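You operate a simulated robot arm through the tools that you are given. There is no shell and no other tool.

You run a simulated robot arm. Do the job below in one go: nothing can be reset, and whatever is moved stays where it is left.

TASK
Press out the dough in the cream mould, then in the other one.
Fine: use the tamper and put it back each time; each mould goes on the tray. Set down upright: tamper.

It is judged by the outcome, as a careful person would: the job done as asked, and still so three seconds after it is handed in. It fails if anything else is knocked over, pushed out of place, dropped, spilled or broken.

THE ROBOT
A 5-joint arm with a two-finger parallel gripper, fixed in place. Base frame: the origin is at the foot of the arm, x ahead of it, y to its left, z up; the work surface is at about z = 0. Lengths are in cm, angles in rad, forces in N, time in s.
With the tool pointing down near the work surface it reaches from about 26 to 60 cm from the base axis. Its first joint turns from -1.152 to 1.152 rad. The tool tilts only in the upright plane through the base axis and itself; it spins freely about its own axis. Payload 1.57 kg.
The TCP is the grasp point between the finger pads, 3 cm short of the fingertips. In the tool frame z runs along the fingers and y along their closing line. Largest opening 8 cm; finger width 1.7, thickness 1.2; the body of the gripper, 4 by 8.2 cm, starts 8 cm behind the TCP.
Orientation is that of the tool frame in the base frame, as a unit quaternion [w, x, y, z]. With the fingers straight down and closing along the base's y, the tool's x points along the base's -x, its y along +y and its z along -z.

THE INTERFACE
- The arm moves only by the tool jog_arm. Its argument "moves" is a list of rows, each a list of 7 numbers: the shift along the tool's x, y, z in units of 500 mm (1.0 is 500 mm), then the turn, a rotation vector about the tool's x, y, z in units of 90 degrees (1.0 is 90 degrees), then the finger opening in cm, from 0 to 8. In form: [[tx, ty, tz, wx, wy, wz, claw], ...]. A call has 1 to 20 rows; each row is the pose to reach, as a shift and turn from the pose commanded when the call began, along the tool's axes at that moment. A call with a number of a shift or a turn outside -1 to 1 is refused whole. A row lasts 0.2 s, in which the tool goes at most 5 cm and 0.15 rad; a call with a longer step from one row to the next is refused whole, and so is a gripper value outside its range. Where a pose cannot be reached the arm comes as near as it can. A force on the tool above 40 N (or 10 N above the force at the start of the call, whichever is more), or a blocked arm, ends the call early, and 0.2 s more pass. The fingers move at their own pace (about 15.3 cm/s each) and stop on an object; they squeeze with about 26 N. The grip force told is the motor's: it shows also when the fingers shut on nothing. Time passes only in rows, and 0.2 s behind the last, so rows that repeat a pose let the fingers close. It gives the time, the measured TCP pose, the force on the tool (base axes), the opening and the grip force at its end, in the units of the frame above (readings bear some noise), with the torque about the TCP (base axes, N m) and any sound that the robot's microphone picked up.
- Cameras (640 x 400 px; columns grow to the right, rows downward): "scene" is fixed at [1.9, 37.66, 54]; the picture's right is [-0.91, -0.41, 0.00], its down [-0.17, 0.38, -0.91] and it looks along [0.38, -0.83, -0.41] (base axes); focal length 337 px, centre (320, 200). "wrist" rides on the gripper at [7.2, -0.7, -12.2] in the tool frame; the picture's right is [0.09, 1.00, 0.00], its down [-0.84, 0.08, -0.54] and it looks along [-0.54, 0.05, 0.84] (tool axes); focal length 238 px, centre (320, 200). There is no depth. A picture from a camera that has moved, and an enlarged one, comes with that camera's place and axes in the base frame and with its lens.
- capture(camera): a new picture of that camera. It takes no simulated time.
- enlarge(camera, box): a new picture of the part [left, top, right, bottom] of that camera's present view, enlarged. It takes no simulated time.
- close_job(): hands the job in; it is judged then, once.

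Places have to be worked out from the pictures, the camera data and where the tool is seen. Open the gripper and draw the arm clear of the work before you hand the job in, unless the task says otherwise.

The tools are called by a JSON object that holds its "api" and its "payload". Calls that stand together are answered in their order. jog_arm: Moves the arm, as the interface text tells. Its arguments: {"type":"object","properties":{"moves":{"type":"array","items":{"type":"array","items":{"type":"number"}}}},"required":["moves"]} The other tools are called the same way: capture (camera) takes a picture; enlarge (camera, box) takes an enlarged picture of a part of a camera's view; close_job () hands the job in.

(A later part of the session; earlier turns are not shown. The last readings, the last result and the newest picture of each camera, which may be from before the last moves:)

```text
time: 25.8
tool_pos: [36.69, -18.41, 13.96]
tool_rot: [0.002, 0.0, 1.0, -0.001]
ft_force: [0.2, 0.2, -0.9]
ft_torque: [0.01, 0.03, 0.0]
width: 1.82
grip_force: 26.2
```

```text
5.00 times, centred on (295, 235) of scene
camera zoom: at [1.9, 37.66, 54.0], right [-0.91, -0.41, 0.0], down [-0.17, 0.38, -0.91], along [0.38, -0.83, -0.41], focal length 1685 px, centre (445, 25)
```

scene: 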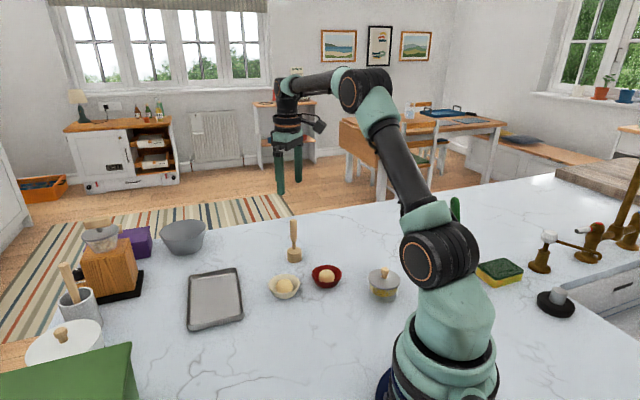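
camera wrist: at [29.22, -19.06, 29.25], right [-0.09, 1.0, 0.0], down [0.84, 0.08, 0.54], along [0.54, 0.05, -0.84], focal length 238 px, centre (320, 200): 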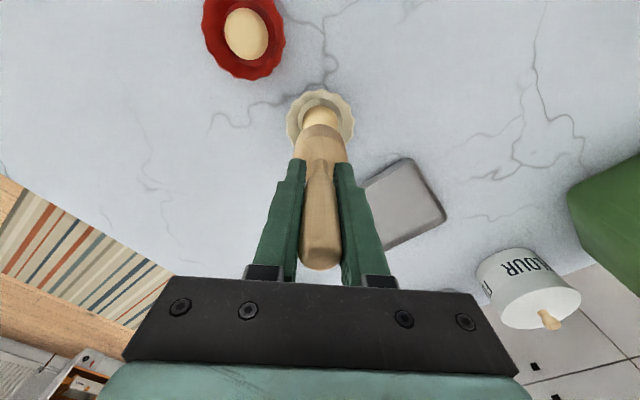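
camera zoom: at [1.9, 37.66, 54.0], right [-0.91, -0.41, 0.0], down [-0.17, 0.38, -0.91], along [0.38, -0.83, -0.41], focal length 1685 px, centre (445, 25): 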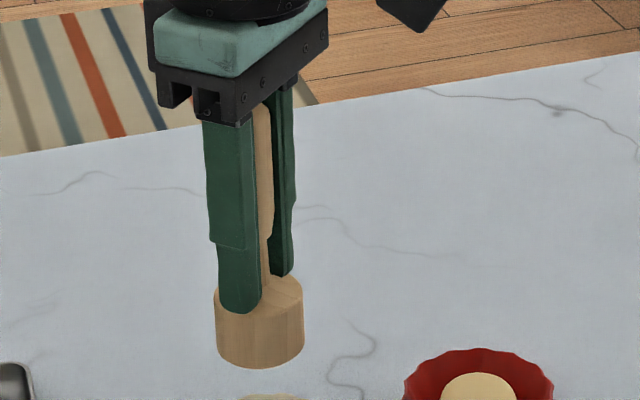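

The second press flattened it more, to about 4.7 cm wide and lower, but it's still slightly domed. I'll press a third time, stopping if the force climbs.

{"api": "jog_arm", "payload": {"moves": [[0, 0, 0.04, 0, 0, 0, 0], [0, 0, 0.08, 0, 0, 0, 0], [0, 0, 0.11, 0, 0, 0, 0], [0, 0, 0.12, 0, 0, 0, 0], [0, 0, 0.126, 0, 0, 0, 0], [0, 0, 0.13, 0, 0, 0, 0], [0, 0, 0.134, 0, 0, 0, 0], [0, 0, 0.134, 0, 0, 0, 0]]}}

{"api": "enlarge", "payload": {"camera": "scene", "box": [275, 245, 325, 300]}}

{"api": "enlarge", "payload": {"camera": "wrist", "box": [240, 70, 400, 190]}}

```text
time: 27.6
tool_pos: [36.77, -18.26, 7.24]
tool_rot: [0.001, 0.0, 1.0, 0.0]
ft_force: [-0.1, -0.2, -0.1]
ft_torque: [0.01, -0.03, -0.01]
width: 1.8
grip_force: 26.0
```

```text
7.27 times, centred on (300, 272) of scene
camera zoom: at [1.9, 37.66, 54.0], right [-0.91, -0.41, 0.0], down [-0.17, 0.38, -0.91], along [0.38, -0.83, -0.41], focal length 2450 px, centre (466, -327)
```

zoom: 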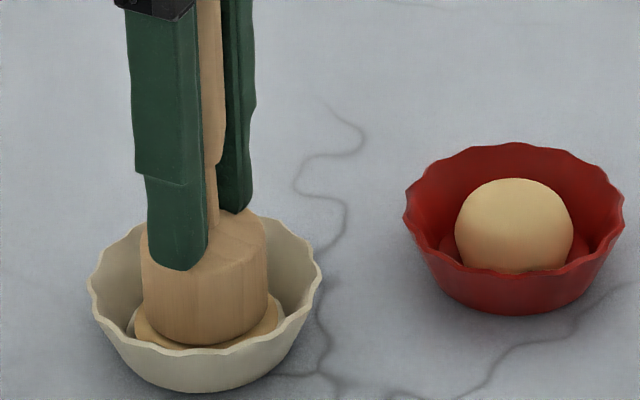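

```text
3.33 times, centred on (320, 130) of wrist
camera zoom: at [29.51, -19.01, 19.44], right [-0.09, 1.0, 0.0], down [0.84, 0.08, 0.54], along [0.54, 0.05, -0.84], focal length 794 px, centre (320, 433)
```

zoom: 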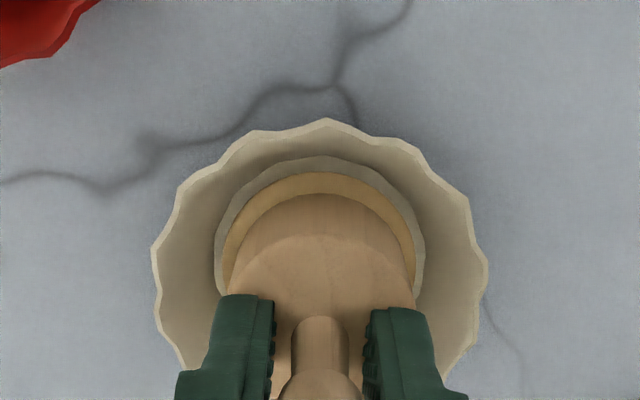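

The tamper is now lower than before, bottom at about z = 1.4, with no force yet. I'll continue slowly until it meets resistance.

{"api": "jog_arm", "payload": {"moves": [[0, 0, 0.003, 0, 0, 0, 0], [0, 0, 0.006, 0, 0, 0, 0], [0, 0, 0.009, 0, 0, 0, 0], [0, 0, 0.009, 0, 0, 0, 0]]}}

{"api": "enlarge", "payload": {"camera": "scene", "box": [275, 245, 325, 300]}}

{"api": "enlarge", "payload": {"camera": "wrist", "box": [240, 70, 400, 190]}}

```text
time: 28.6
tool_pos: [36.78, -18.42, 6.95]
tool_rot: [0.001, 0.001, 1.0, -0.001]
ft_force: [-6.3, 2.8, 17.9]
ft_torque: [0.19, 0.33, 0.01]
width: 1.79
grip_force: 26.2
stopped in row 4: the force on the tool passed its limit at 41 N (the readings are from after the stop); the commanded pose is now the measured one
```

```text
7.27 times, centred on (300, 272) of scene
camera zoom: at [1.89, 37.66, 54.0], right [-0.91, -0.41, 0.0], down [-0.17, 0.38, -0.91], along [0.38, -0.83, -0.41], focal length 2450 px, centre (466, -327)
```

zoom: 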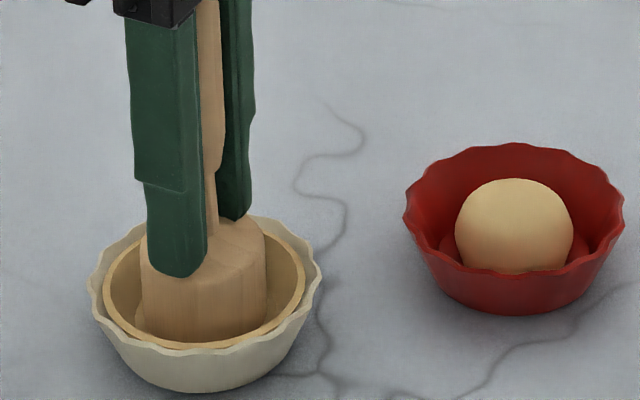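

```text
3.33 times, centred on (320, 130) of wrist
camera zoom: at [29.56, -19.04, 19.12], right [-0.09, 1.0, 0.0], down [0.84, 0.08, 0.54], along [0.54, 0.05, -0.84], focal length 794 px, centre (320, 433)
```

zoom: 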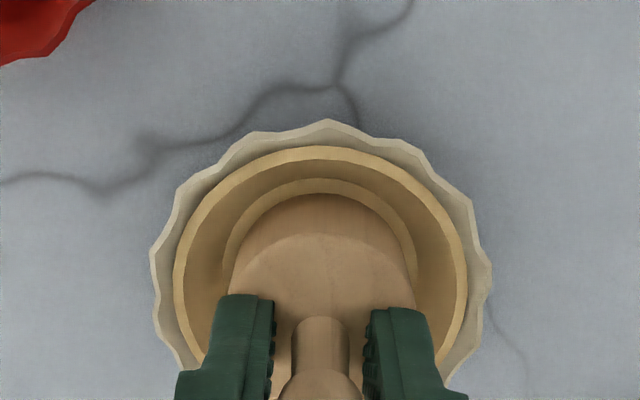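

The dough has just been pressed out: it now lines the cream mould's floor and walls as a shell. I'll lift the tamper straight up and check.

{"api": "jog_arm", "payload": {"moves": [[0, 0, -0.006, 0, 0, 0, 0], [0, 0, -0.03, 0, 0, 0, 0], [0, 0, -0.07, 0, 0, 0, 0], [0, 0, -0.11, 0, 0, 0, 0], [0, 0, -0.15, 0, 0, 0, 0], [0, 0, -0.2, 0, 0, 0, 0], [0, 0, -0.2, 0, 0, 0, 0]]}}

{"api": "enlarge", "payload": {"camera": "scene", "box": [240, 200, 350, 310]}}

{"api": "enlarge", "payload": {"camera": "wrist", "box": [220, 40, 420, 190]}}

```text
time: 30.2
tool_pos: [36.93, -18.35, 16.85]
tool_rot: [0.001, 0.0, 1.0, -0.001]
ft_force: [0.2, 0.6, -1.2]
ft_torque: [-0.01, 0.0, 0.03]
width: 1.82
grip_force: 25.9
```

```text
3.64 times, centred on (295, 255) of scene
camera zoom: at [1.9, 37.66, 54.0], right [-0.91, -0.41, 0.0], down [-0.17, 0.38, -0.91], along [0.38, -0.83, -0.41], focal length 1225 px, centre (411, 0)
```

zoom: 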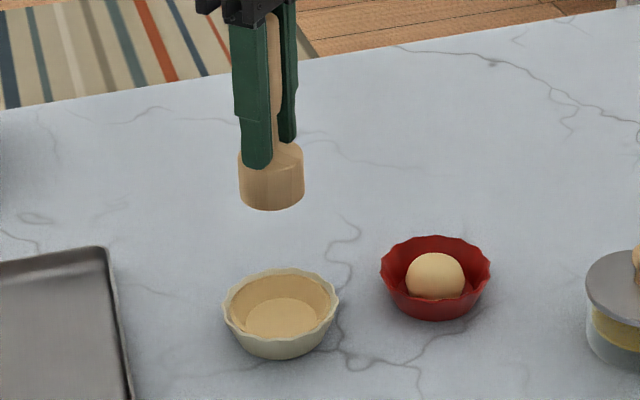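

```text
2.67 times, centred on (320, 115) of wrist
camera zoom: at [29.66, -19.0, 29.07], right [-0.09, 1.0, 0.0], down [0.84, 0.08, 0.54], along [0.54, 0.05, -0.84], focal length 636 px, centre (320, 427)
```

zoom: 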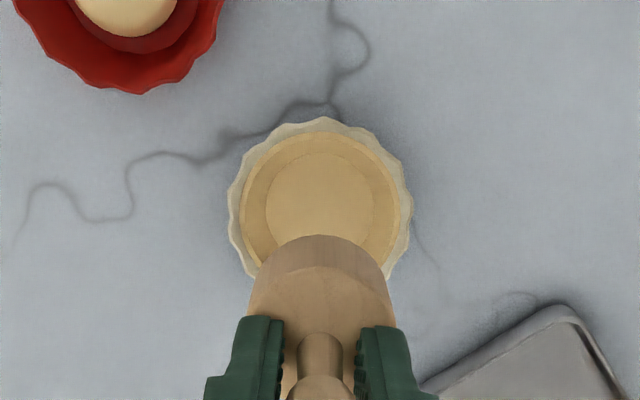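

The cream mould is done, with a flat floor and lined walls. Now I'll carry the tamper back over its home spot at (41.04, -31.39).

{"api": "jog_arm", "payload": {"moves": [[-0.008, -0.025, 0, 0, 0, 0, 0], [-0.024, -0.07, 0, 0, 0, 0, 0], [-0.04, -0.12, 0, 0, 0, 0, 0], [-0.056, -0.17, 0, 0, 0, 0, 0], [-0.072, -0.22, 0, 0, 0, 0, 0], [-0.08, -0.247, 0, 0, 0, 0, 0], [-0.0844, -0.2594, 0, 0, 0, 0, 0], [-0.0844, -0.2594, 0.03, 0, 0, 0, 0], [-0.0844, -0.2594, 0.07, 0, 0, 0, 0], [-0.0844, -0.2594, 0.11, 0, 0, 0, 0], [-0.0844, -0.2594, 0.15, 0, 0, 0, 0], [-0.0844, -0.2594, 0.18, 0, 0, 0, 0], [-0.0844, -0.2594, 0.18, 0, 0, 0, 0]]}}

{"api": "capture", "payload": {"camera": "wrist"}}

{"api": "enlarge", "payload": {"camera": "scene", "box": [270, 210, 320, 270]}}

```text
time: 33.0
tool_pos: [41.09, -31.27, 7.83]
tool_rot: [0.002, 0.0, 1.0, -0.002]
ft_force: [-0.4, 0.1, -1.6]
ft_torque: [-0.02, -0.01, 0.0]
width: 1.8
grip_force: 26.2
```

```text
taken
camera wrist: at [33.85, -31.99, 20.03], right [-0.09, 1.0, 0.0], down [0.84, 0.08, 0.54], along [0.54, 0.05, -0.84], focal length 238 px, centre (320, 200)
```

wrist: 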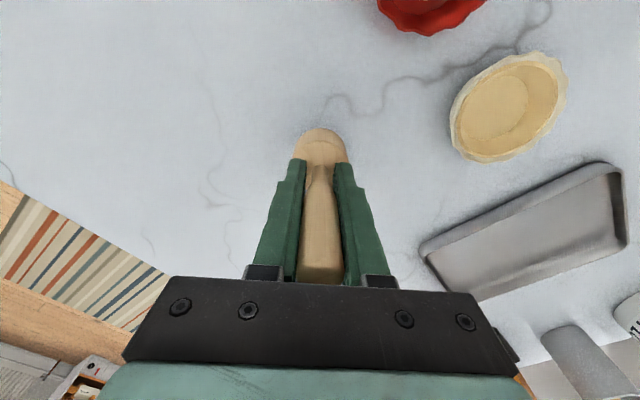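

```text
6.67 times, centred on (295, 240) of scene
camera zoom: at [1.9, 37.66, 54.0], right [-0.91, -0.41, 0.0], down [-0.17, 0.38, -0.91], along [0.38, -0.83, -0.41], focal length 2246 px, centre (487, -67)
```

zoom: 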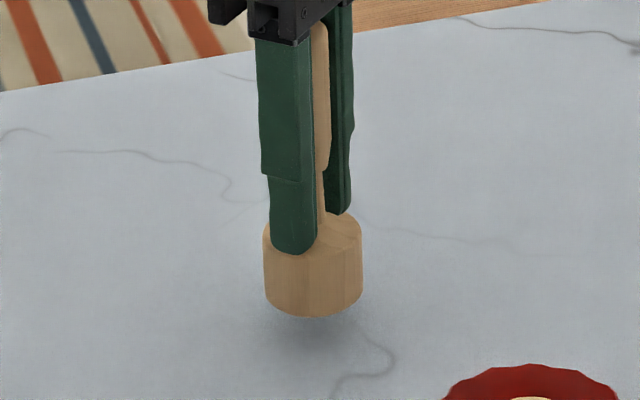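

I'm directly over the home spot, with the camera pose matching the original pick, and the tamper bottom is about 1.9 cm above the table. I'll lower most of the way, then creep down until it touches.

{"api": "jog_arm", "payload": {"moves": [[0, 0, 0.012, 0, 0, 0, 0], [0, 0, 0.024, 0, 0, 0, 0], [0, 0, 0.032, 0, 0, 0, 0], [0, 0, 0.034, 0, 0, 0, 0], [0, 0, 0.034, 0, 0, 0, 0]]}}

{"api": "enlarge", "payload": {"camera": "scene", "box": [270, 210, 320, 270]}}

```text
time: 34.2
tool_pos: [41.02, -31.32, 6.19]
tool_rot: [0.001, 0.0, 1.0, -0.001]
ft_force: [-0.6, -0.7, -1.0]
ft_torque: [0.0, -0.04, -0.01]
width: 1.79
grip_force: 25.9
```

```text
6.67 times, centred on (295, 240) of scene
camera zoom: at [1.9, 37.66, 54.0], right [-0.91, -0.41, 0.0], down [-0.17, 0.38, -0.91], along [0.38, -0.83, -0.41], focal length 2246 px, centre (487, -67)
```

zoom: 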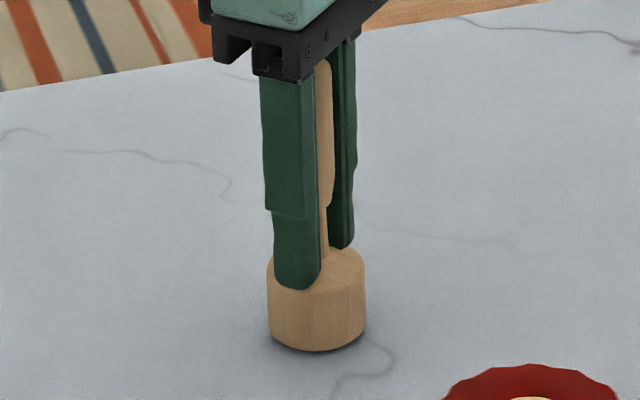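

It's only about 0.15 cm above the table now. I'll creep down in 0.05 cm steps and watch the vertical force.

{"api": "jog_arm", "payload": {"moves": [[0, 0, 0.001, 0, 0, 0, 0], [0, 0, 0.002, 0, 0, 0, 0], [0, 0, 0.003, 0, 0, 0, 0], [0, 0, 0.003, 0, 0, 0, 0]]}}

{"api": "enlarge", "payload": {"camera": "scene", "box": [270, 210, 320, 270]}}

```text
time: 35.2
tool_pos: [40.87, -31.39, 6.01]
tool_rot: [0.002, 0.001, 1.0, -0.001]
ft_force: [-0.5, 0.3, -1.3]
ft_torque: [0.05, 0.02, 0.02]
width: 1.8
grip_force: 26.2
```

```text
6.67 times, centred on (295, 240) of scene
camera zoom: at [1.9, 37.66, 54.0], right [-0.91, -0.41, 0.0], down [-0.17, 0.38, -0.91], along [0.38, -0.83, -0.41], focal length 2246 px, centre (487, -67)
```

zoom: 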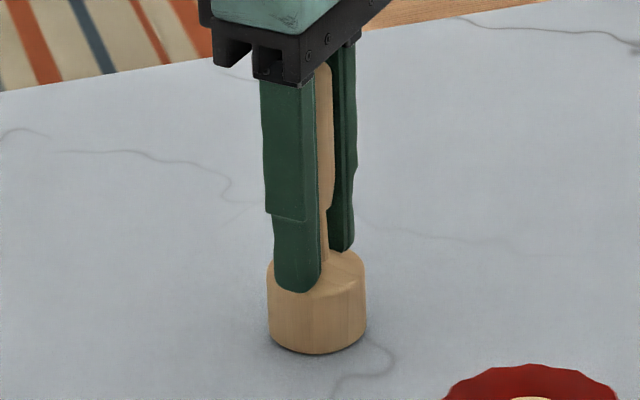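

It's nearly down. A few more small steps should show contact.

{"api": "jog_arm", "payload": {"moves": [[0, 0, 0.001, 0, 0, 0, 0], [0, 0, 0.001, 0, 0, 0, 0], [0, 0, 0.002, 0, 0, 0, 0], [0, 0, 0.002, 0, 0, 0, 0]]}}

```text
time: 36.2
tool_pos: [40.97, -31.52, 5.98]
tool_rot: [0.001, 0.002, 1.0, 0.0]
ft_force: [-5.4, 1.3, 13.1]
ft_torque: [0.22, 0.23, 0.05]
width: 1.79
grip_force: 26.2
```

Contact: 13 N. I'll ease up slightly to take off the load, then open the fingers gradually.

{"api": "jog_arm", "payload": {"moves": [[0, 0, -0.0012, 0, 0, 0, 0], [0, 0, -0.0012, 0, 0, 0, 0]]}}

```text
time: 36.8
tool_pos: [40.95, -31.29, 6.0]
tool_rot: [0.002, 0.002, 1.0, -0.002]
ft_force: [-2.5, -1.5, 4.3]
ft_torque: [-0.01, 0.09, 0.03]
width: 1.81
grip_force: 25.6
```

The load is down to about 4 N with the tamper standing on the table. I'll release it by opening in stages.

{"api": "jog_arm", "payload": {"moves": [[0, 0, -0.0012, 0, 0, 0, 1.9], [0, 0, -0.0014, 0, 0, 0, 2.2], [0, 0, -0.0014, 0, 0, 0, 3], [0, 0, -0.0014, 0, 0, 0, 5], [0, 0, -0.0014, 0, 0, 0, 7.5], [0, 0, -0.0014, 0, 0, 0, 8]]}}

{"api": "capture", "payload": {"camera": "wrist"}}

{"api": "enlarge", "payload": {"camera": "scene", "box": [270, 210, 320, 270]}}

```text
time: 38.2
tool_pos: [41.13, -31.35, 6.05]
tool_rot: [0.001, 0.0, 1.0, -0.001]
ft_force: [-0.8, 0.5, 0.5]
ft_torque: [-0.01, -0.03, 0.01]
width: 8.01
grip_force: 0.1
```

```text
taken
camera wrist: at [33.77, -32.0, 18.29], right [-0.09, 1.0, 0.0], down [0.84, 0.08, 0.54], along [0.54, 0.05, -0.84], focal length 238 px, centre (320, 200)
```

wrist: 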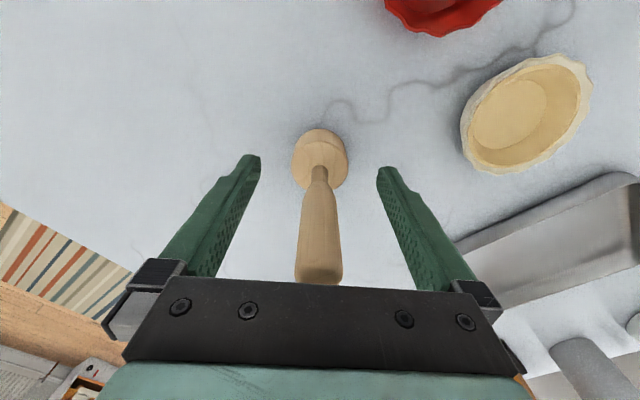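

```text
6.67 times, centred on (295, 240) of scene
camera zoom: at [1.9, 37.66, 54.0], right [-0.91, -0.41, 0.0], down [-0.17, 0.38, -0.91], along [0.38, -0.83, -0.41], focal length 2246 px, centre (487, -67)
```

zoom: 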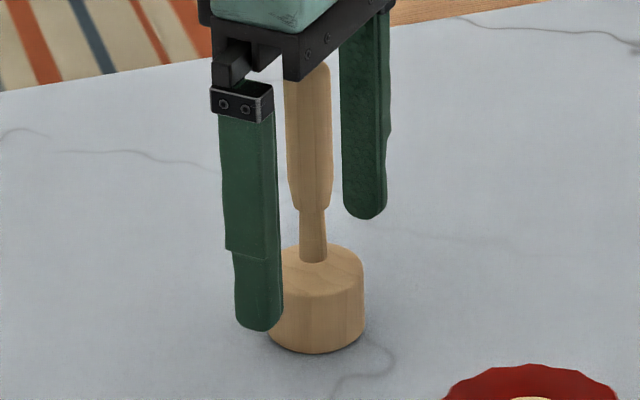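

The tamper stands upright on its original spot. I'll rise clear of it and move over the cream mould to line up a grip across its rim.

{"api": "jog_arm", "payload": {"moves": [[0, 0, -0.03, 0, 0, 0, 8], [0, 0, -0.08, 0, 0, 0, 8], [0, 0, -0.14, 0, 0, 0, 8], [0, 0, -0.2, 0, 0, 0, 8], [0, 0, -0.26, 0, 0, 0, 8], [0.01, 0.04, -0.28, 0, 0, 0, 8], [0.03, 0.1, -0.28, 0, 0, 0, 8], [0.05, 0.16, -0.26, 0, 0, 0, 8], [0.07, 0.21, -0.23, 0, 0, 0, 8], [0.088, 0.2598, -0.2, 0, 0, 0, 8], [0.088, 0.2598, -0.2, 0, 0, 0, 8]]}}

{"api": "capture", "payload": {"camera": "wrist"}}

{"api": "enlarge", "payload": {"camera": "scene", "box": [240, 200, 350, 310]}}

```text
time: 40.6
tool_pos: [36.46, -18.47, 15.8]
tool_rot: [0.002, 0.001, 1.0, -0.001]
ft_force: [-0.4, 0.2, 0.3]
ft_torque: [-0.03, 0.01, 0.01]
width: 7.99
grip_force: 0.0
```

```text
taken
camera wrist: at [29.32, -19.08, 27.93], right [-0.09, 1.0, 0.0], down [0.83, 0.08, 0.54], along [0.54, 0.05, -0.84], focal length 238 px, centre (320, 200)
```

wrist: 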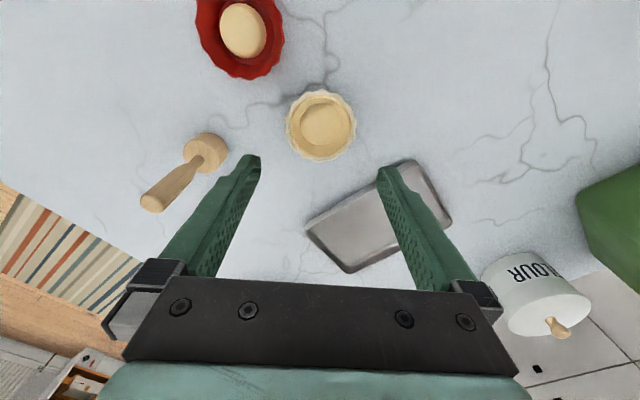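

```text
3.64 times, centred on (295, 255) of scene
camera zoom: at [1.9, 37.66, 54.0], right [-0.91, -0.41, 0.0], down [-0.17, 0.38, -0.91], along [0.38, -0.83, -0.41], focal length 1225 px, centre (411, 0)
```

zoom: 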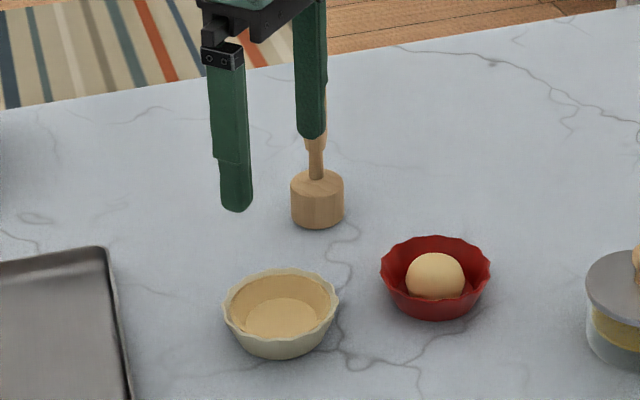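

I'll hold a moment to let the arm settle, then take enlarged wrist views for fine alignment on the cream mould.

{"api": "jog_arm", "payload": {"moves": [[0, 0, 0, 0, 0, 0, 8], [0, 0, 0, 0, 0, 0, 8]]}}

{"api": "enlarge", "payload": {"camera": "wrist", "box": [230, 70, 410, 190]}}

{"api": "enlarge", "payload": {"camera": "wrist", "box": [290, 140, 470, 280]}}

```text
time: 41.2
tool_pos: [36.56, -18.44, 15.75]
tool_rot: [0.002, -0.001, 1.0, -0.001]
ft_force: [0.0, 0.4, 0.1]
ft_torque: [0.03, 0.0, 0.0]
width: 8.01
grip_force: 0.0
```

```text
3.33 times, centred on (320, 130) of wrist
camera zoom: at [29.32, -19.11, 27.95], right [-0.09, 1.0, 0.0], down [0.84, 0.08, 0.54], along [0.54, 0.05, -0.84], focal length 794 px, centre (320, 433)
```

zoom: 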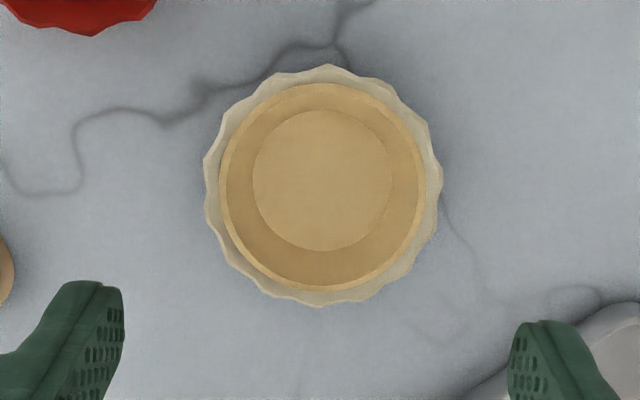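

```text
2.86 times, centred on (380, 210) of wrist
camera zoom: at [29.32, -19.11, 27.95], right [-0.09, 1.0, 0.0], down [0.84, 0.08, 0.54], along [0.54, 0.05, -0.84], focal length 681 px, centre (149, 171)
```

zoom: 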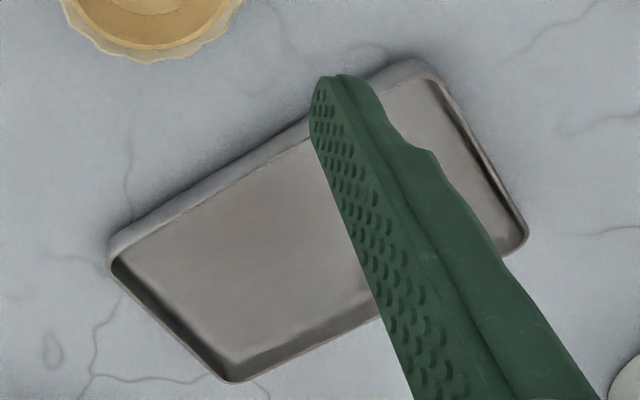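

The cream mould's centre is within 0.1 cm of the tool axis, and its rim is about 7.5 cm across, which fits the 8 cm opening. I'll nudge over by 0.08 cm and descend until the fingertips are just above the rim.

{"api": "jog_arm", "payload": {"moves": [[-0.0012, 0.0016, 0.03, 0, 0, 0, 8], [-0.0012, 0.0016, 0.07, 0, 0, 0, 8], [-0.0012, 0.0016, 0.11, 0, 0, 0, 8], [-0.0012, 0.0016, 0.15, 0, 0, 0, 8], [-0.0012, 0.0016, 0.175, 0, 0, 0, 8], [-0.0012, 0.0016, 0.186, 0, 0, 0, 8], [-0.0012, 0.0016, 0.186, 0, 0, 0, 8]]}}

{"api": "enlarge", "payload": {"camera": "wrist", "box": [220, 110, 420, 240]}}

{"api": "enlarge", "payload": {"camera": "scene", "box": [250, 230, 330, 305]}}

```text
time: 42.8
tool_pos: [36.68, -18.31, 6.66]
tool_rot: [0.002, -0.001, 1.0, 0.0]
ft_force: [-0.2, -0.4, -0.6]
ft_torque: [0.0, -0.03, 0.0]
width: 7.99
grip_force: 0.1
```

```text
3.08 times, centred on (320, 175) of wrist
camera zoom: at [29.46, -18.89, 18.9], right [-0.09, 1.0, 0.0], down [0.83, 0.08, 0.54], along [0.54, 0.05, -0.84], focal length 733 px, centre (320, 277)
```

zoom: 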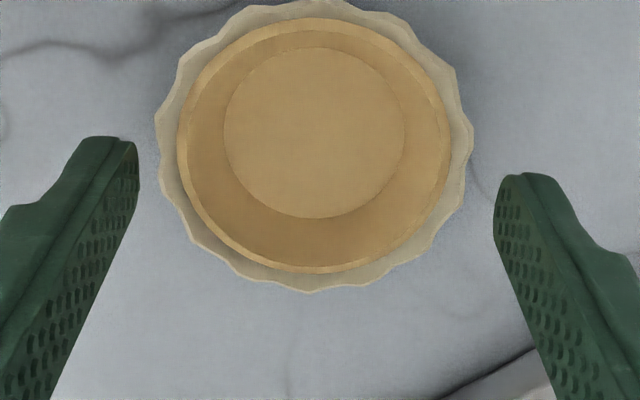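

```text
5.33 times, centred on (290, 268) of scene
camera zoom: at [1.9, 37.66, 54.0], right [-0.91, -0.41, 0.0], down [-0.17, 0.38, -0.91], along [0.38, -0.83, -0.41], focal length 1797 px, centre (480, -160)
```

zoom: 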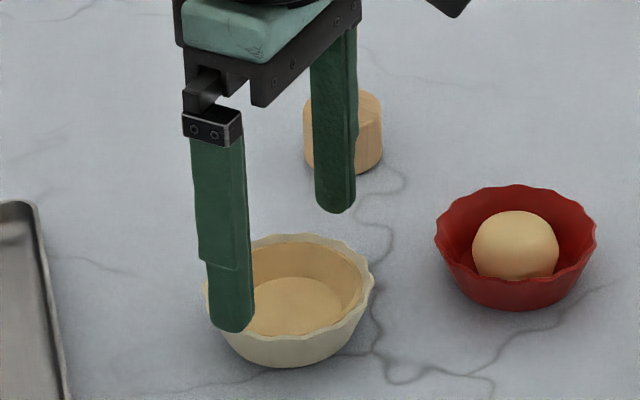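

The fingertips are about 1 cm above the rim, and the mould sits about 0.13 cm to the tool's -y side. I'll correct that and check again slightly lower.

{"api": "jog_arm", "payload": {"moves": [[0.001, -0.0026, 0, 0, 0, 0, 8], [0.0016, -0.0026, 0.006, 0, 0, 0, 8], [0.0016, -0.0026, 0.012, 0, 0, 0, 8], [0.0016, -0.0026, 0.012, 0, 0, 0, 8]]}}

{"api": "enlarge", "payload": {"camera": "wrist", "box": [220, 110, 420, 240]}}

{"api": "enlarge", "payload": {"camera": "scene", "box": [250, 230, 330, 305]}}

```text
time: 43.8
tool_pos: [36.6, -18.47, 6.07]
tool_rot: [0.002, 0.0, 1.0, -0.001]
ft_force: [0.2, -0.3, 0.0]
ft_torque: [0.0, -0.01, -0.02]
width: 8.01
grip_force: 0.0
```

```text
3.08 times, centred on (320, 175) of wrist
camera zoom: at [29.34, -19.06, 18.27], right [-0.09, 1.0, 0.0], down [0.84, 0.08, 0.54], along [0.54, 0.05, -0.84], focal length 733 px, centre (320, 277)
```

zoom: 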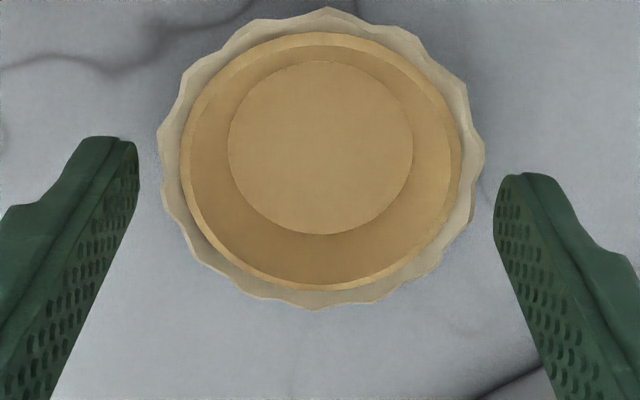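

```text
5.33 times, centred on (290, 268) of scene
camera zoom: at [1.9, 37.66, 54.0], right [-0.91, -0.41, 0.0], down [-0.17, 0.38, -0.91], along [0.38, -0.83, -0.41], focal length 1797 px, centre (480, -160)
```

zoom: 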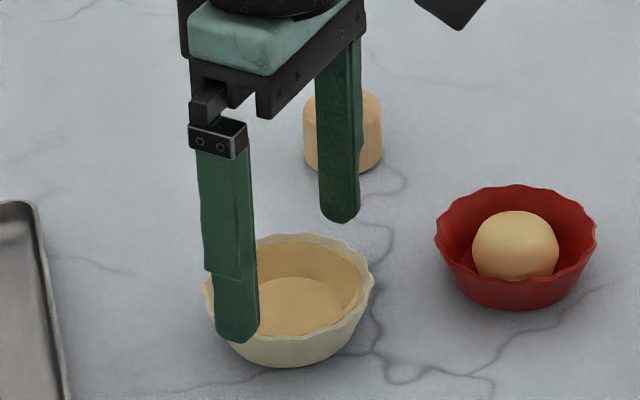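

The rim is now centred between the fingers with about 0.2 cm clear on each side. I'll lower slowly so the fingertips straddle the rim, watching for contact.

{"api": "jog_arm", "payload": {"moves": [[0, 0, 0.006, 0, 0, 0, 8], [0, 0, 0.012, 0, 0, 0, 8], [0, 0, 0.018, 0, 0, 0, 8], [0, 0, 0.024, 0, 0, 0, 8], [0, 0, 0.03, 0, 0, 0, 8], [0, 0, 0.033, 0, 0, 0, 8], [0, 0, 0.033, 0, 0, 0, 8]]}}

{"api": "enlarge", "payload": {"camera": "wrist", "box": [220, 110, 420, 240]}}

{"api": "enlarge", "payload": {"camera": "scene", "box": [250, 230, 330, 305]}}

```text
time: 45.4
tool_pos: [36.53, -18.53, 4.34]
tool_rot: [0.002, 0.0, 1.0, -0.001]
ft_force: [0.0, -0.1, 0.0]
ft_torque: [0.0, 0.02, -0.01]
width: 8.0
grip_force: 0.2
```

```text
3.08 times, centred on (320, 175) of wrist
camera zoom: at [29.33, -19.1, 16.63], right [-0.09, 1.0, 0.0], down [0.84, 0.08, 0.54], along [0.54, 0.05, -0.84], focal length 733 px, centre (320, 277)
```

zoom: 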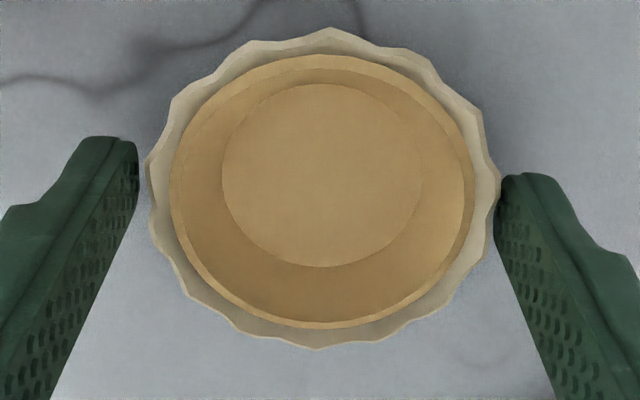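

```text
5.33 times, centred on (290, 268) of scene
camera zoom: at [1.9, 37.66, 54.0], right [-0.91, -0.41, 0.0], down [-0.17, 0.38, -0.91], along [0.38, -0.83, -0.41], focal length 1797 px, centre (480, -160)
```

zoom: 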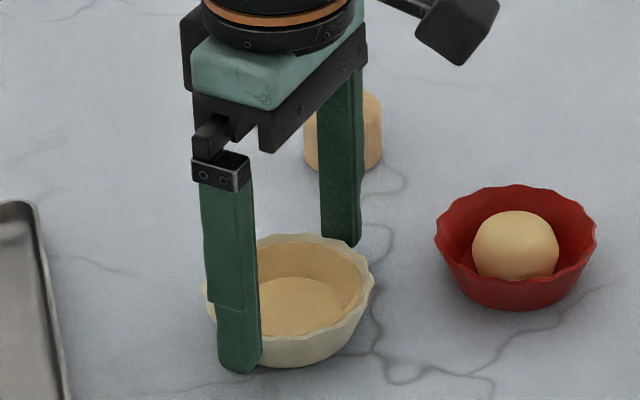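

Both fingers straddle the rim with no contact force. I'll close on the mould.

{"api": "jog_arm", "payload": {"moves": [[0, 0, 0, 0, 0, 0, 7.7], [0, 0, 0, 0, 0, 0, 7.5], [0, 0, 0, 0, 0, 0, 7.2], [0, 0, 0, 0, 0, 0, 6], [0, 0, 0, 0, 0, 0, 4], [0, 0, 0, 0, 0, 0, 4]]}}

{"api": "enlarge", "payload": {"camera": "wrist", "box": [220, 110, 420, 240]}}

{"api": "enlarge", "payload": {"camera": "scene", "box": [250, 230, 330, 305]}}

```text
time: 46.8
tool_pos: [36.54, -18.44, 4.4]
tool_rot: [0.002, 0.0, 1.0, -0.001]
ft_force: [-0.8, 0.8, -0.3]
ft_torque: [0.05, 0.03, 0.01]
width: 7.47
grip_force: 26.3
```

```text
3.08 times, centred on (320, 175) of wrist
camera zoom: at [29.33, -19.1, 16.64], right [-0.09, 1.0, 0.0], down [0.84, 0.08, 0.54], along [0.54, 0.05, -0.84], focal length 733 px, centre (320, 277)
```

zoom: 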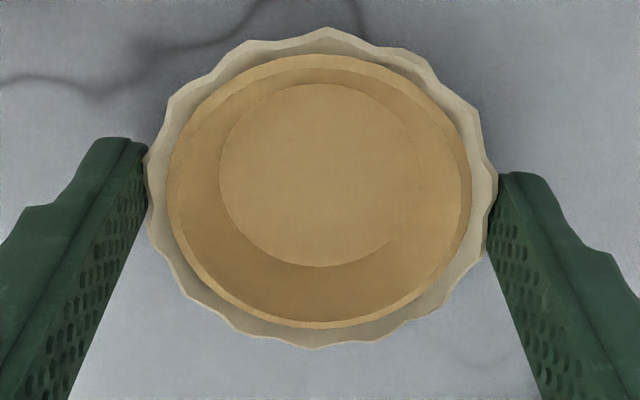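

```text
5.33 times, centred on (290, 268) of scene
camera zoom: at [1.9, 37.66, 54.0], right [-0.91, -0.41, 0.0], down [-0.17, 0.38, -0.91], along [0.38, -0.83, -0.41], focal length 1797 px, centre (480, -160)
```

zoom: 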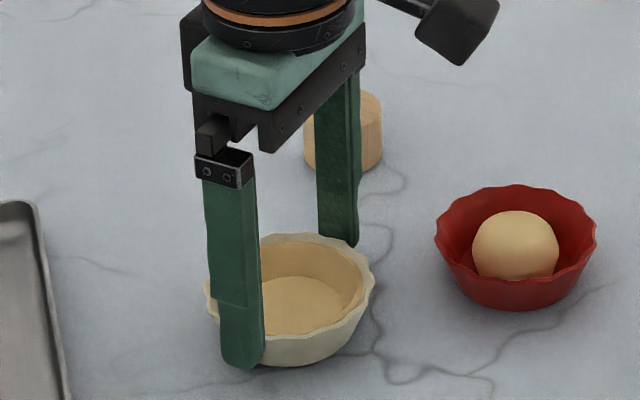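

The mould is gripped, with a width of 7.47 cm and 26 N. I'll lift gently and check that it hangs level before carrying.

{"api": "jog_arm", "payload": {"moves": [[0, 0, -0.005, 0, 0, 0, 4], [0, 0, -0.015, 0, 0, 0, 4], [0, 0, -0.035, 0, 0, 0, 4], [0, 0, -0.065, 0, 0, 0, 4], [0, 0, -0.1, 0, 0, 0, 4], [0, 0, -0.14, 0, 0, 0, 4], [0, 0, -0.18, 0, 0, 0, 4], [0, 0, -0.18, 0, 0, 0, 4]]}}

{"api": "capture", "payload": {"camera": "wrist"}}

{"api": "capture", "payload": {"camera": "scene"}}

{"api": "enlarge", "payload": {"camera": "scene", "box": [250, 200, 330, 275]}}

```text
time: 48.6
tool_pos: [36.53, -18.3, 13.43]
tool_rot: [0.002, 0.0, 1.0, 0.0]
ft_force: [0.2, 0.1, -2.1]
ft_torque: [0.04, 0.02, 0.01]
width: 7.48
grip_force: 25.6
```

```text
taken
camera wrist: at [29.27, -18.95, 25.72], right [-0.09, 1.0, 0.0], down [0.84, 0.08, 0.54], along [0.54, 0.05, -0.84], focal length 238 px, centre (320, 200)
```

wrist: 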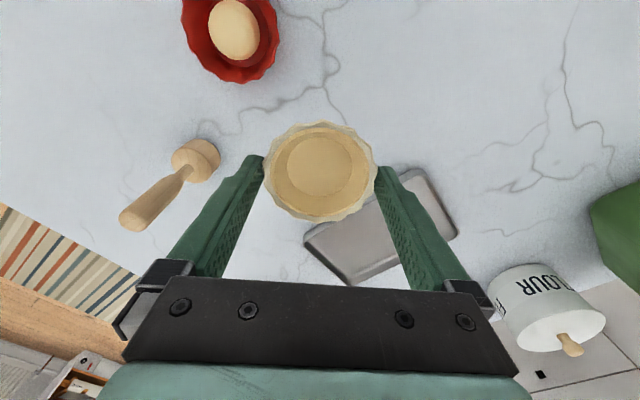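

```text
taken
```

scene: 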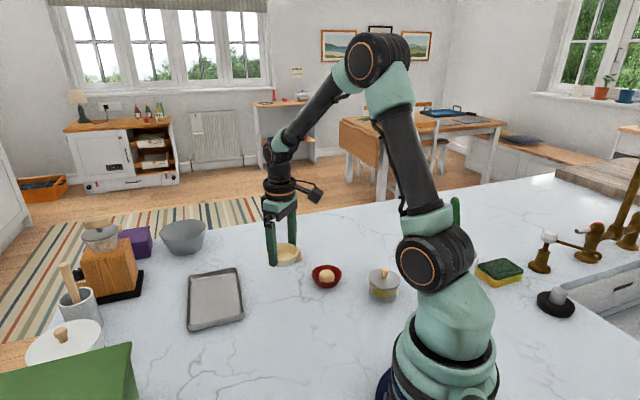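

```text
5.33 times, centred on (290, 238) of scene
camera zoom: at [1.9, 37.66, 54.0], right [-0.91, -0.41, 0.0], down [-0.17, 0.38, -0.91], along [0.38, -0.83, -0.41], focal length 1797 px, centre (480, 0)
```

zoom: 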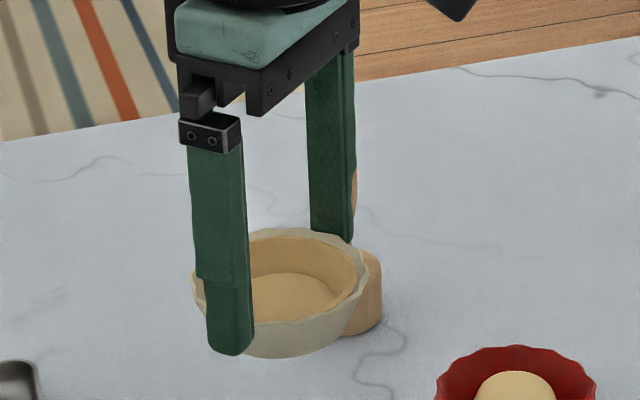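

The mould hangs level at about 2 N. I'll carry it over the far half of the tray at about (52.9, -11.9), turning the gripper slightly so the fingers stay inside the tray walls.

{"api": "jog_arm", "payload": {"moves": [[-0.015, 0.006, 0, 0, 0, 0.01, 4], [-0.045, 0.018, 0, 0, 0, 0.03, 4], [-0.085, 0.033, 0, 0, 0, 0.055, 4], [-0.125, 0.049, 0, 0, 0, 0.08, 4], [-0.165, 0.065, 0, 0, 0, 0.105, 4], [-0.205, 0.081, 0, 0, 0, 0.13, 4], [-0.245, 0.096, 0, 0, 0, 0.15, 4], [-0.285, 0.112, 0, 0, 0, 0.17, 4], [-0.315, 0.124, 0, 0, 0, 0.183, 4], [-0.328, 0.129, 0, 0, 0, 0.183, 4], [-0.328, 0.129, 0, 0, 0, 0.183, 4]]}}

{"api": "capture", "payload": {"camera": "wrist"}}

{"api": "enlarge", "payload": {"camera": "scene", "box": [150, 200, 290, 340]}}

```text
time: 51.0
tool_pos: [53.09, -12.09, 13.38]
tool_rot: [0.002, 0.143, 0.99, 0.0]
ft_force: [0.6, 0.8, -2.8]
ft_torque: [-0.01, 0.0, 0.02]
width: 7.49
grip_force: 26.3
```

```text
taken
camera wrist: at [45.98, -10.66, 25.66], right [0.2, 0.98, 0.0], down [0.82, -0.16, 0.54], along [0.53, -0.11, -0.84], focal length 238 px, centre (320, 200)
```

wrist: 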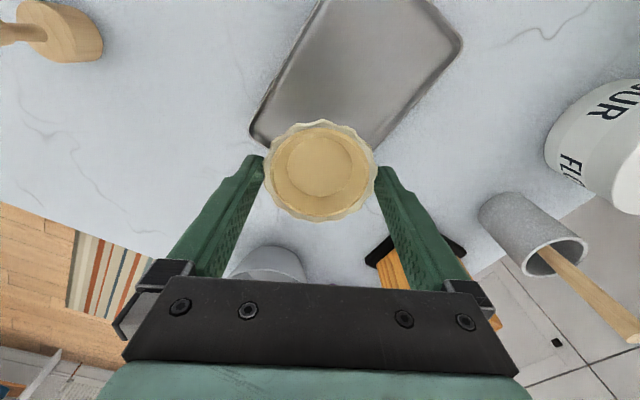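

```text
2.86 times, centred on (220, 270) of scene
camera zoom: at [1.9, 37.66, 54.0], right [-0.91, -0.41, 0.0], down [-0.17, 0.38, -0.91], along [0.38, -0.83, -0.41], focal length 963 px, centre (606, 0)
```

zoom: 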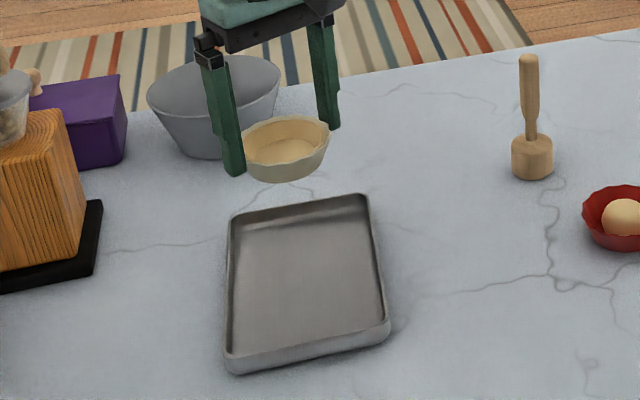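

The mould is over the far end of the tray. I'll enlarge both views to work out the tray's walls and where the mould will land.

{"api": "enlarge", "payload": {"camera": "wrist", "box": [240, 0, 480, 160]}}

{"api": "enlarge", "payload": {"camera": "scene", "box": [180, 230, 260, 335]}}

```text
2.50 times, centred on (360, 80) of wrist
camera zoom: at [45.98, -10.66, 25.66], right [0.2, 0.98, 0.0], down [0.82, -0.16, 0.54], along [0.53, -0.11, -0.84], focal length 596 px, centre (220, 500)
```

zoom: 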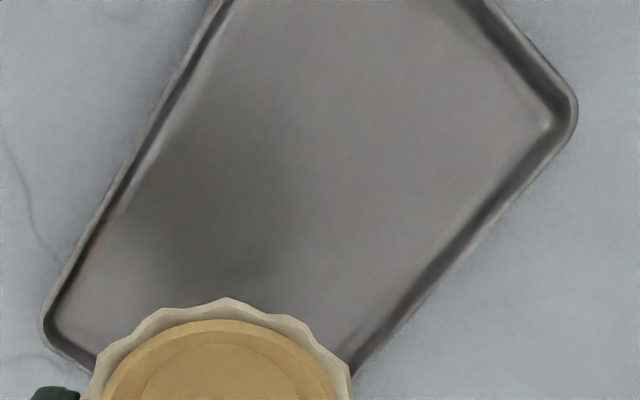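

```text
3.81 times, centred on (220, 282) of scene
camera zoom: at [1.9, 37.66, 54.0], right [-0.91, -0.41, 0.0], down [-0.17, 0.38, -0.91], along [0.38, -0.83, -0.41], focal length 1284 px, centre (701, -114)
```

zoom: 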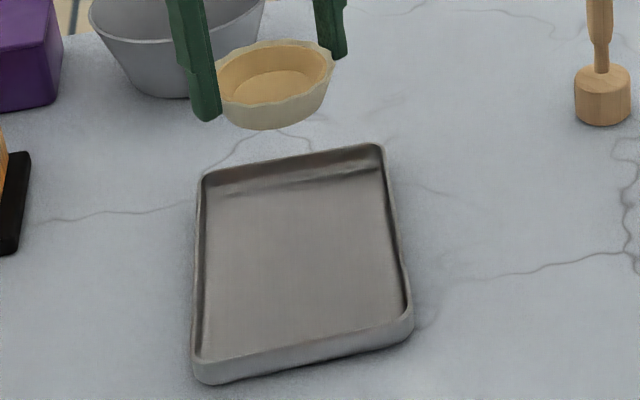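

The tray centre is near (50.0, -9.1), with its long axis along (0.70, -0.715), so the far slot is at (52.94, -12.1), about 0.15 cm from here. I'll correct that and lower to just above the tray floor.

{"api": "jog_arm", "payload": {"moves": [[0.0023, -0.0021, 0.02, 0, 0, 0, 4], [0.0023, -0.0021, 0.05, 0, 0, 0, 4], [0.0023, -0.0021, 0.08, 0, 0, 0, 4], [0.0023, -0.0021, 0.11, 0, 0, 0, 4], [0.0023, -0.0021, 0.135, 0, 0, 0, 4], [0.0023, -0.0021, 0.15, 0, 0, 0, 4], [0.0023, -0.0021, 0.158, 0, 0, 0, 4], [0.0023, -0.0021, 0.158, 0, 0, 0, 4]]}}

{"api": "capture", "payload": {"camera": "wrist"}}

{"api": "enlarge", "payload": {"camera": "scene", "box": [180, 230, 260, 335]}}

```text
time: 52.8
tool_pos: [52.93, -11.93, 5.47]
tool_rot: [0.002, 0.143, 0.99, 0.0]
ft_force: [-0.2, -0.7, -2.3]
ft_torque: [0.03, -0.01, -0.01]
width: 7.47
grip_force: 26.1
```

```text
taken
camera wrist: at [45.75, -10.59, 17.73], right [0.19, 0.98, 0.0], down [0.82, -0.16, 0.55], along [0.53, -0.11, -0.84], focal length 238 px, centre (320, 200)
```

wrist: 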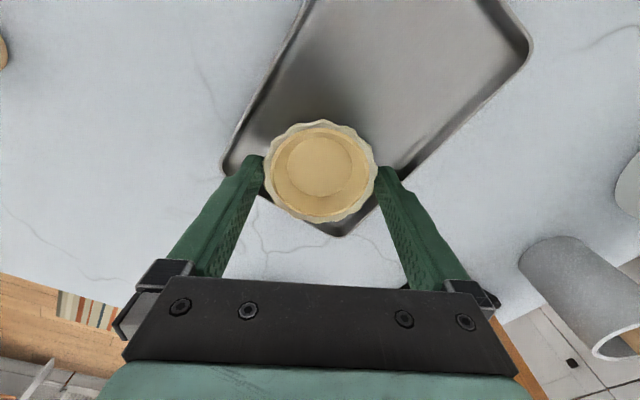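

```text
3.81 times, centred on (220, 282) of scene
camera zoom: at [1.9, 37.66, 54.0], right [-0.91, -0.41, 0.0], down [-0.17, 0.38, -0.91], along [0.38, -0.83, -0.41], focal length 1284 px, centre (701, -114)
```

zoom: 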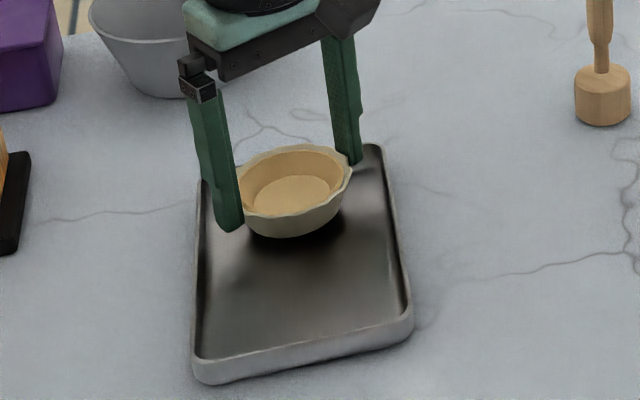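

The mould is above the tray's far half, well inside the walls, with its bottom about 1 cm up. I'll lower to near contact, then creep.

{"api": "jog_arm", "payload": {"moves": [[0, 0, 0.006, 0, 0, 0, 4], [0, 0, 0.011, 0, 0, 0, 4], [0, 0, 0.013, 0, 0, 0, 4], [0, 0, 0.014, 0, 0, 0, 4], [0, 0, 0.014, 0, 0, 0, 4]]}}

{"api": "enlarge", "payload": {"camera": "scene", "box": [190, 240, 260, 320]}}

```text
time: 54.0
tool_pos: [52.75, -12.15, 4.74]
tool_rot: [0.002, 0.143, 0.99, -0.001]
ft_force: [0.2, -1.0, -1.6]
ft_torque: [-0.04, 0.01, 0.0]
width: 7.46
grip_force: 25.9
```

```text
5.00 times, centred on (225, 280) of scene
camera zoom: at [1.9, 37.66, 54.0], right [-0.91, -0.41, 0.0], down [-0.17, 0.38, -0.91], along [0.38, -0.83, -0.41], focal length 1685 px, centre (795, -200)
```

zoom: 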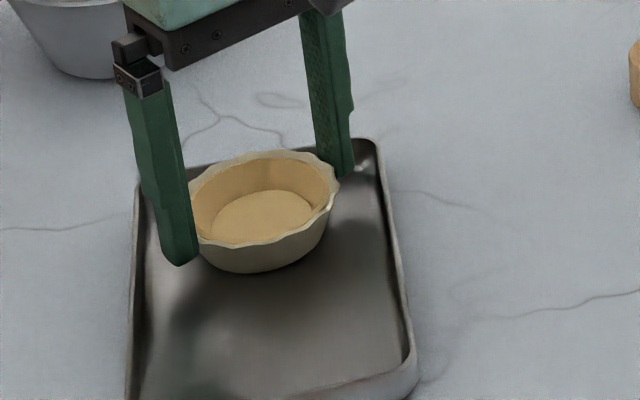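

The bottom is about 0.3 cm above the table plane, close to the tray floor, and the force still shows the hanging weight. I'll creep down in 0.05 cm steps.

{"api": "jog_arm", "payload": {"moves": [[0, 0, 0.001, 0, 0, 0, 4], [0, 0, 0.002, 0, 0, 0, 4], [0, 0, 0.002, 0, 0, 0, 4]]}}

```text
time: 54.8
tool_pos: [52.93, -12.01, 5.02]
tool_rot: [0.003, 0.143, 0.99, 0.001]
ft_force: [-2.1, -1.4, 5.7]
ft_torque: [-0.11, 0.19, -0.02]
width: 7.45
grip_force: 25.9
```

Contact on the tray floor at about 8 N net. I'll ease up a hair and open the fingers slightly.

{"api": "jog_arm", "payload": {"moves": [[0, 0, -0.0008, 0, 0, 0, 4], [0, 0, -0.0008, 0, 0, 0, 7.4], [0, 0, -0.0008, 0, 0, 0, 7.6], [0, 0, -0.0008, 0, 0, 0, 7.8], [0, 0, -0.0008, 0, 0, 0, 8], [0, 0, -0.0008, 0, 0, 0, 8]]}}

{"api": "enlarge", "payload": {"camera": "wrist", "box": [210, 100, 430, 250]}}

{"api": "enlarge", "payload": {"camera": "scene", "box": [190, 240, 260, 320]}}

```text
time: 56.2
tool_pos: [52.87, -12.08, 4.86]
tool_rot: [0.003, 0.143, 0.99, 0.0]
ft_force: [-0.5, 0.6, 0.7]
ft_torque: [0.03, 0.0, -0.01]
width: 8.01
grip_force: 0.1
```

```text
2.67 times, centred on (320, 175) of wrist
camera zoom: at [45.72, -10.63, 17.04], right [0.19, 0.98, 0.0], down [0.82, -0.16, 0.55], along [0.53, -0.11, -0.84], focal length 636 px, centre (320, 267)
```

zoom: 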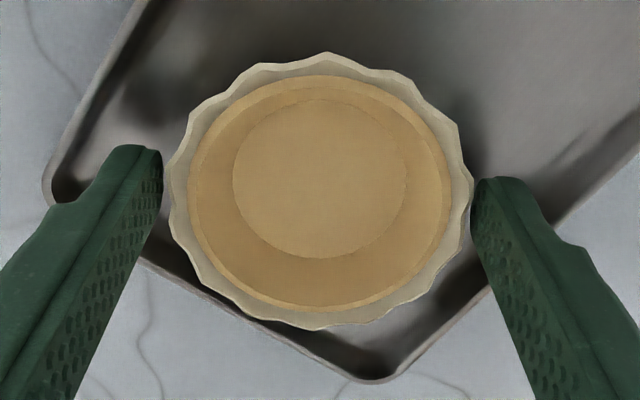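

```text
5.00 times, centred on (225, 280) of scene
camera zoom: at [1.9, 37.66, 54.0], right [-0.91, -0.41, 0.0], down [-0.17, 0.38, -0.91], along [0.38, -0.83, -0.41], focal length 1685 px, centre (795, -200)
```

zoom: 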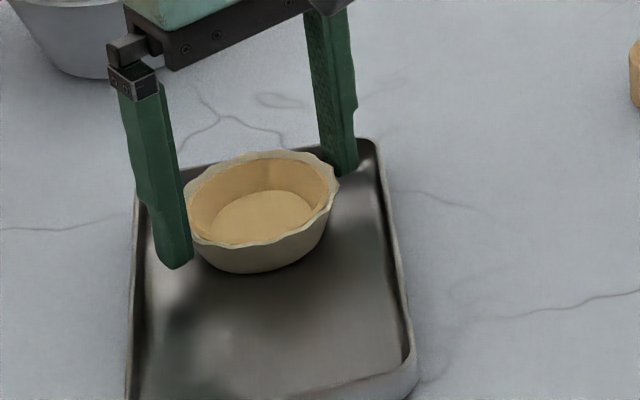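

The mould is standing on the tray. It sits a touch nearer the left finger, so I'll shift 0.08 cm that way to centre, then rise straight up.

{"api": "jog_arm", "payload": {"moves": [[0, -0.0016, 0, 0, 0, 0, 8], [0, -0.0016, -0.008, 0, 0, 0, 8], [0, -0.0016, -0.018, 0, 0, 0, 8], [0, -0.0016, -0.03, 0, 0, 0, 8], [0, -0.0016, -0.06, 0, 0, 0, 8], [0, -0.0016, -0.1, 0, 0, 0, 8], [0, -0.0016, -0.15, 0, 0, 0, 8], [0, -0.0016, -0.2, 0, 0, 0, 8], [0, -0.0016, -0.25, 0, 0, 0, 8], [0, -0.0016, -0.25, 0, 0, 0, 8]]}}

{"api": "capture", "payload": {"camera": "wrist"}}

{"api": "capture", "payload": {"camera": "scene"}}

{"api": "enlarge", "payload": {"camera": "scene", "box": [180, 230, 350, 335]}}

```text
time: 58.4
tool_pos: [52.91, -12.34, 17.4]
tool_rot: [0.002, 0.144, 0.99, -0.001]
ft_force: [0.4, 0.2, -0.4]
ft_torque: [-0.02, 0.0, -0.03]
width: 7.99
grip_force: 0.1
```

```text
taken
camera wrist: at [45.74, -10.8, 29.6], right [0.19, 0.98, 0.0], down [0.82, -0.16, 0.55], along [0.53, -0.11, -0.84], focal length 238 px, centre (320, 200)
```

wrist: 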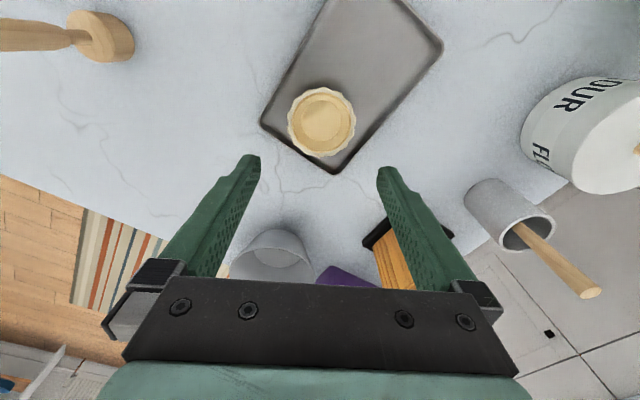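

```text
taken
```

scene: 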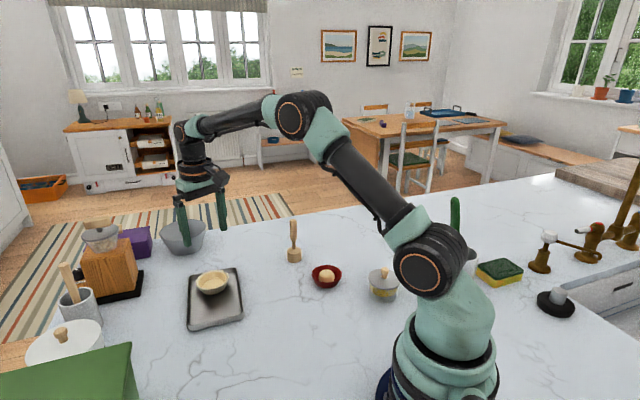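

```text
3.76 times, centred on (265, 282) of scene
camera zoom: at [1.9, 37.66, 54.0], right [-0.91, -0.41, 0.0], down [-0.17, 0.38, -0.91], along [0.38, -0.83, -0.41], focal length 1268 px, centre (527, -111)
```

zoom: 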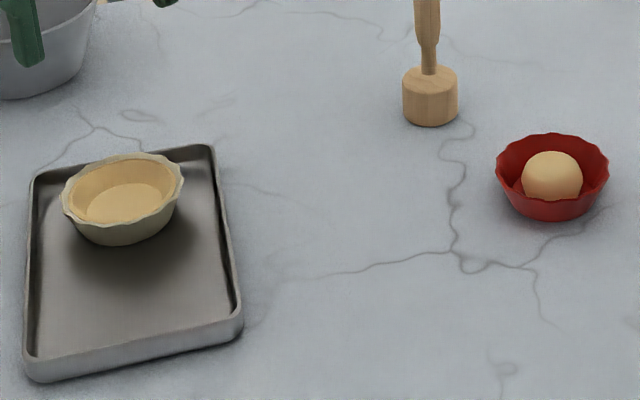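

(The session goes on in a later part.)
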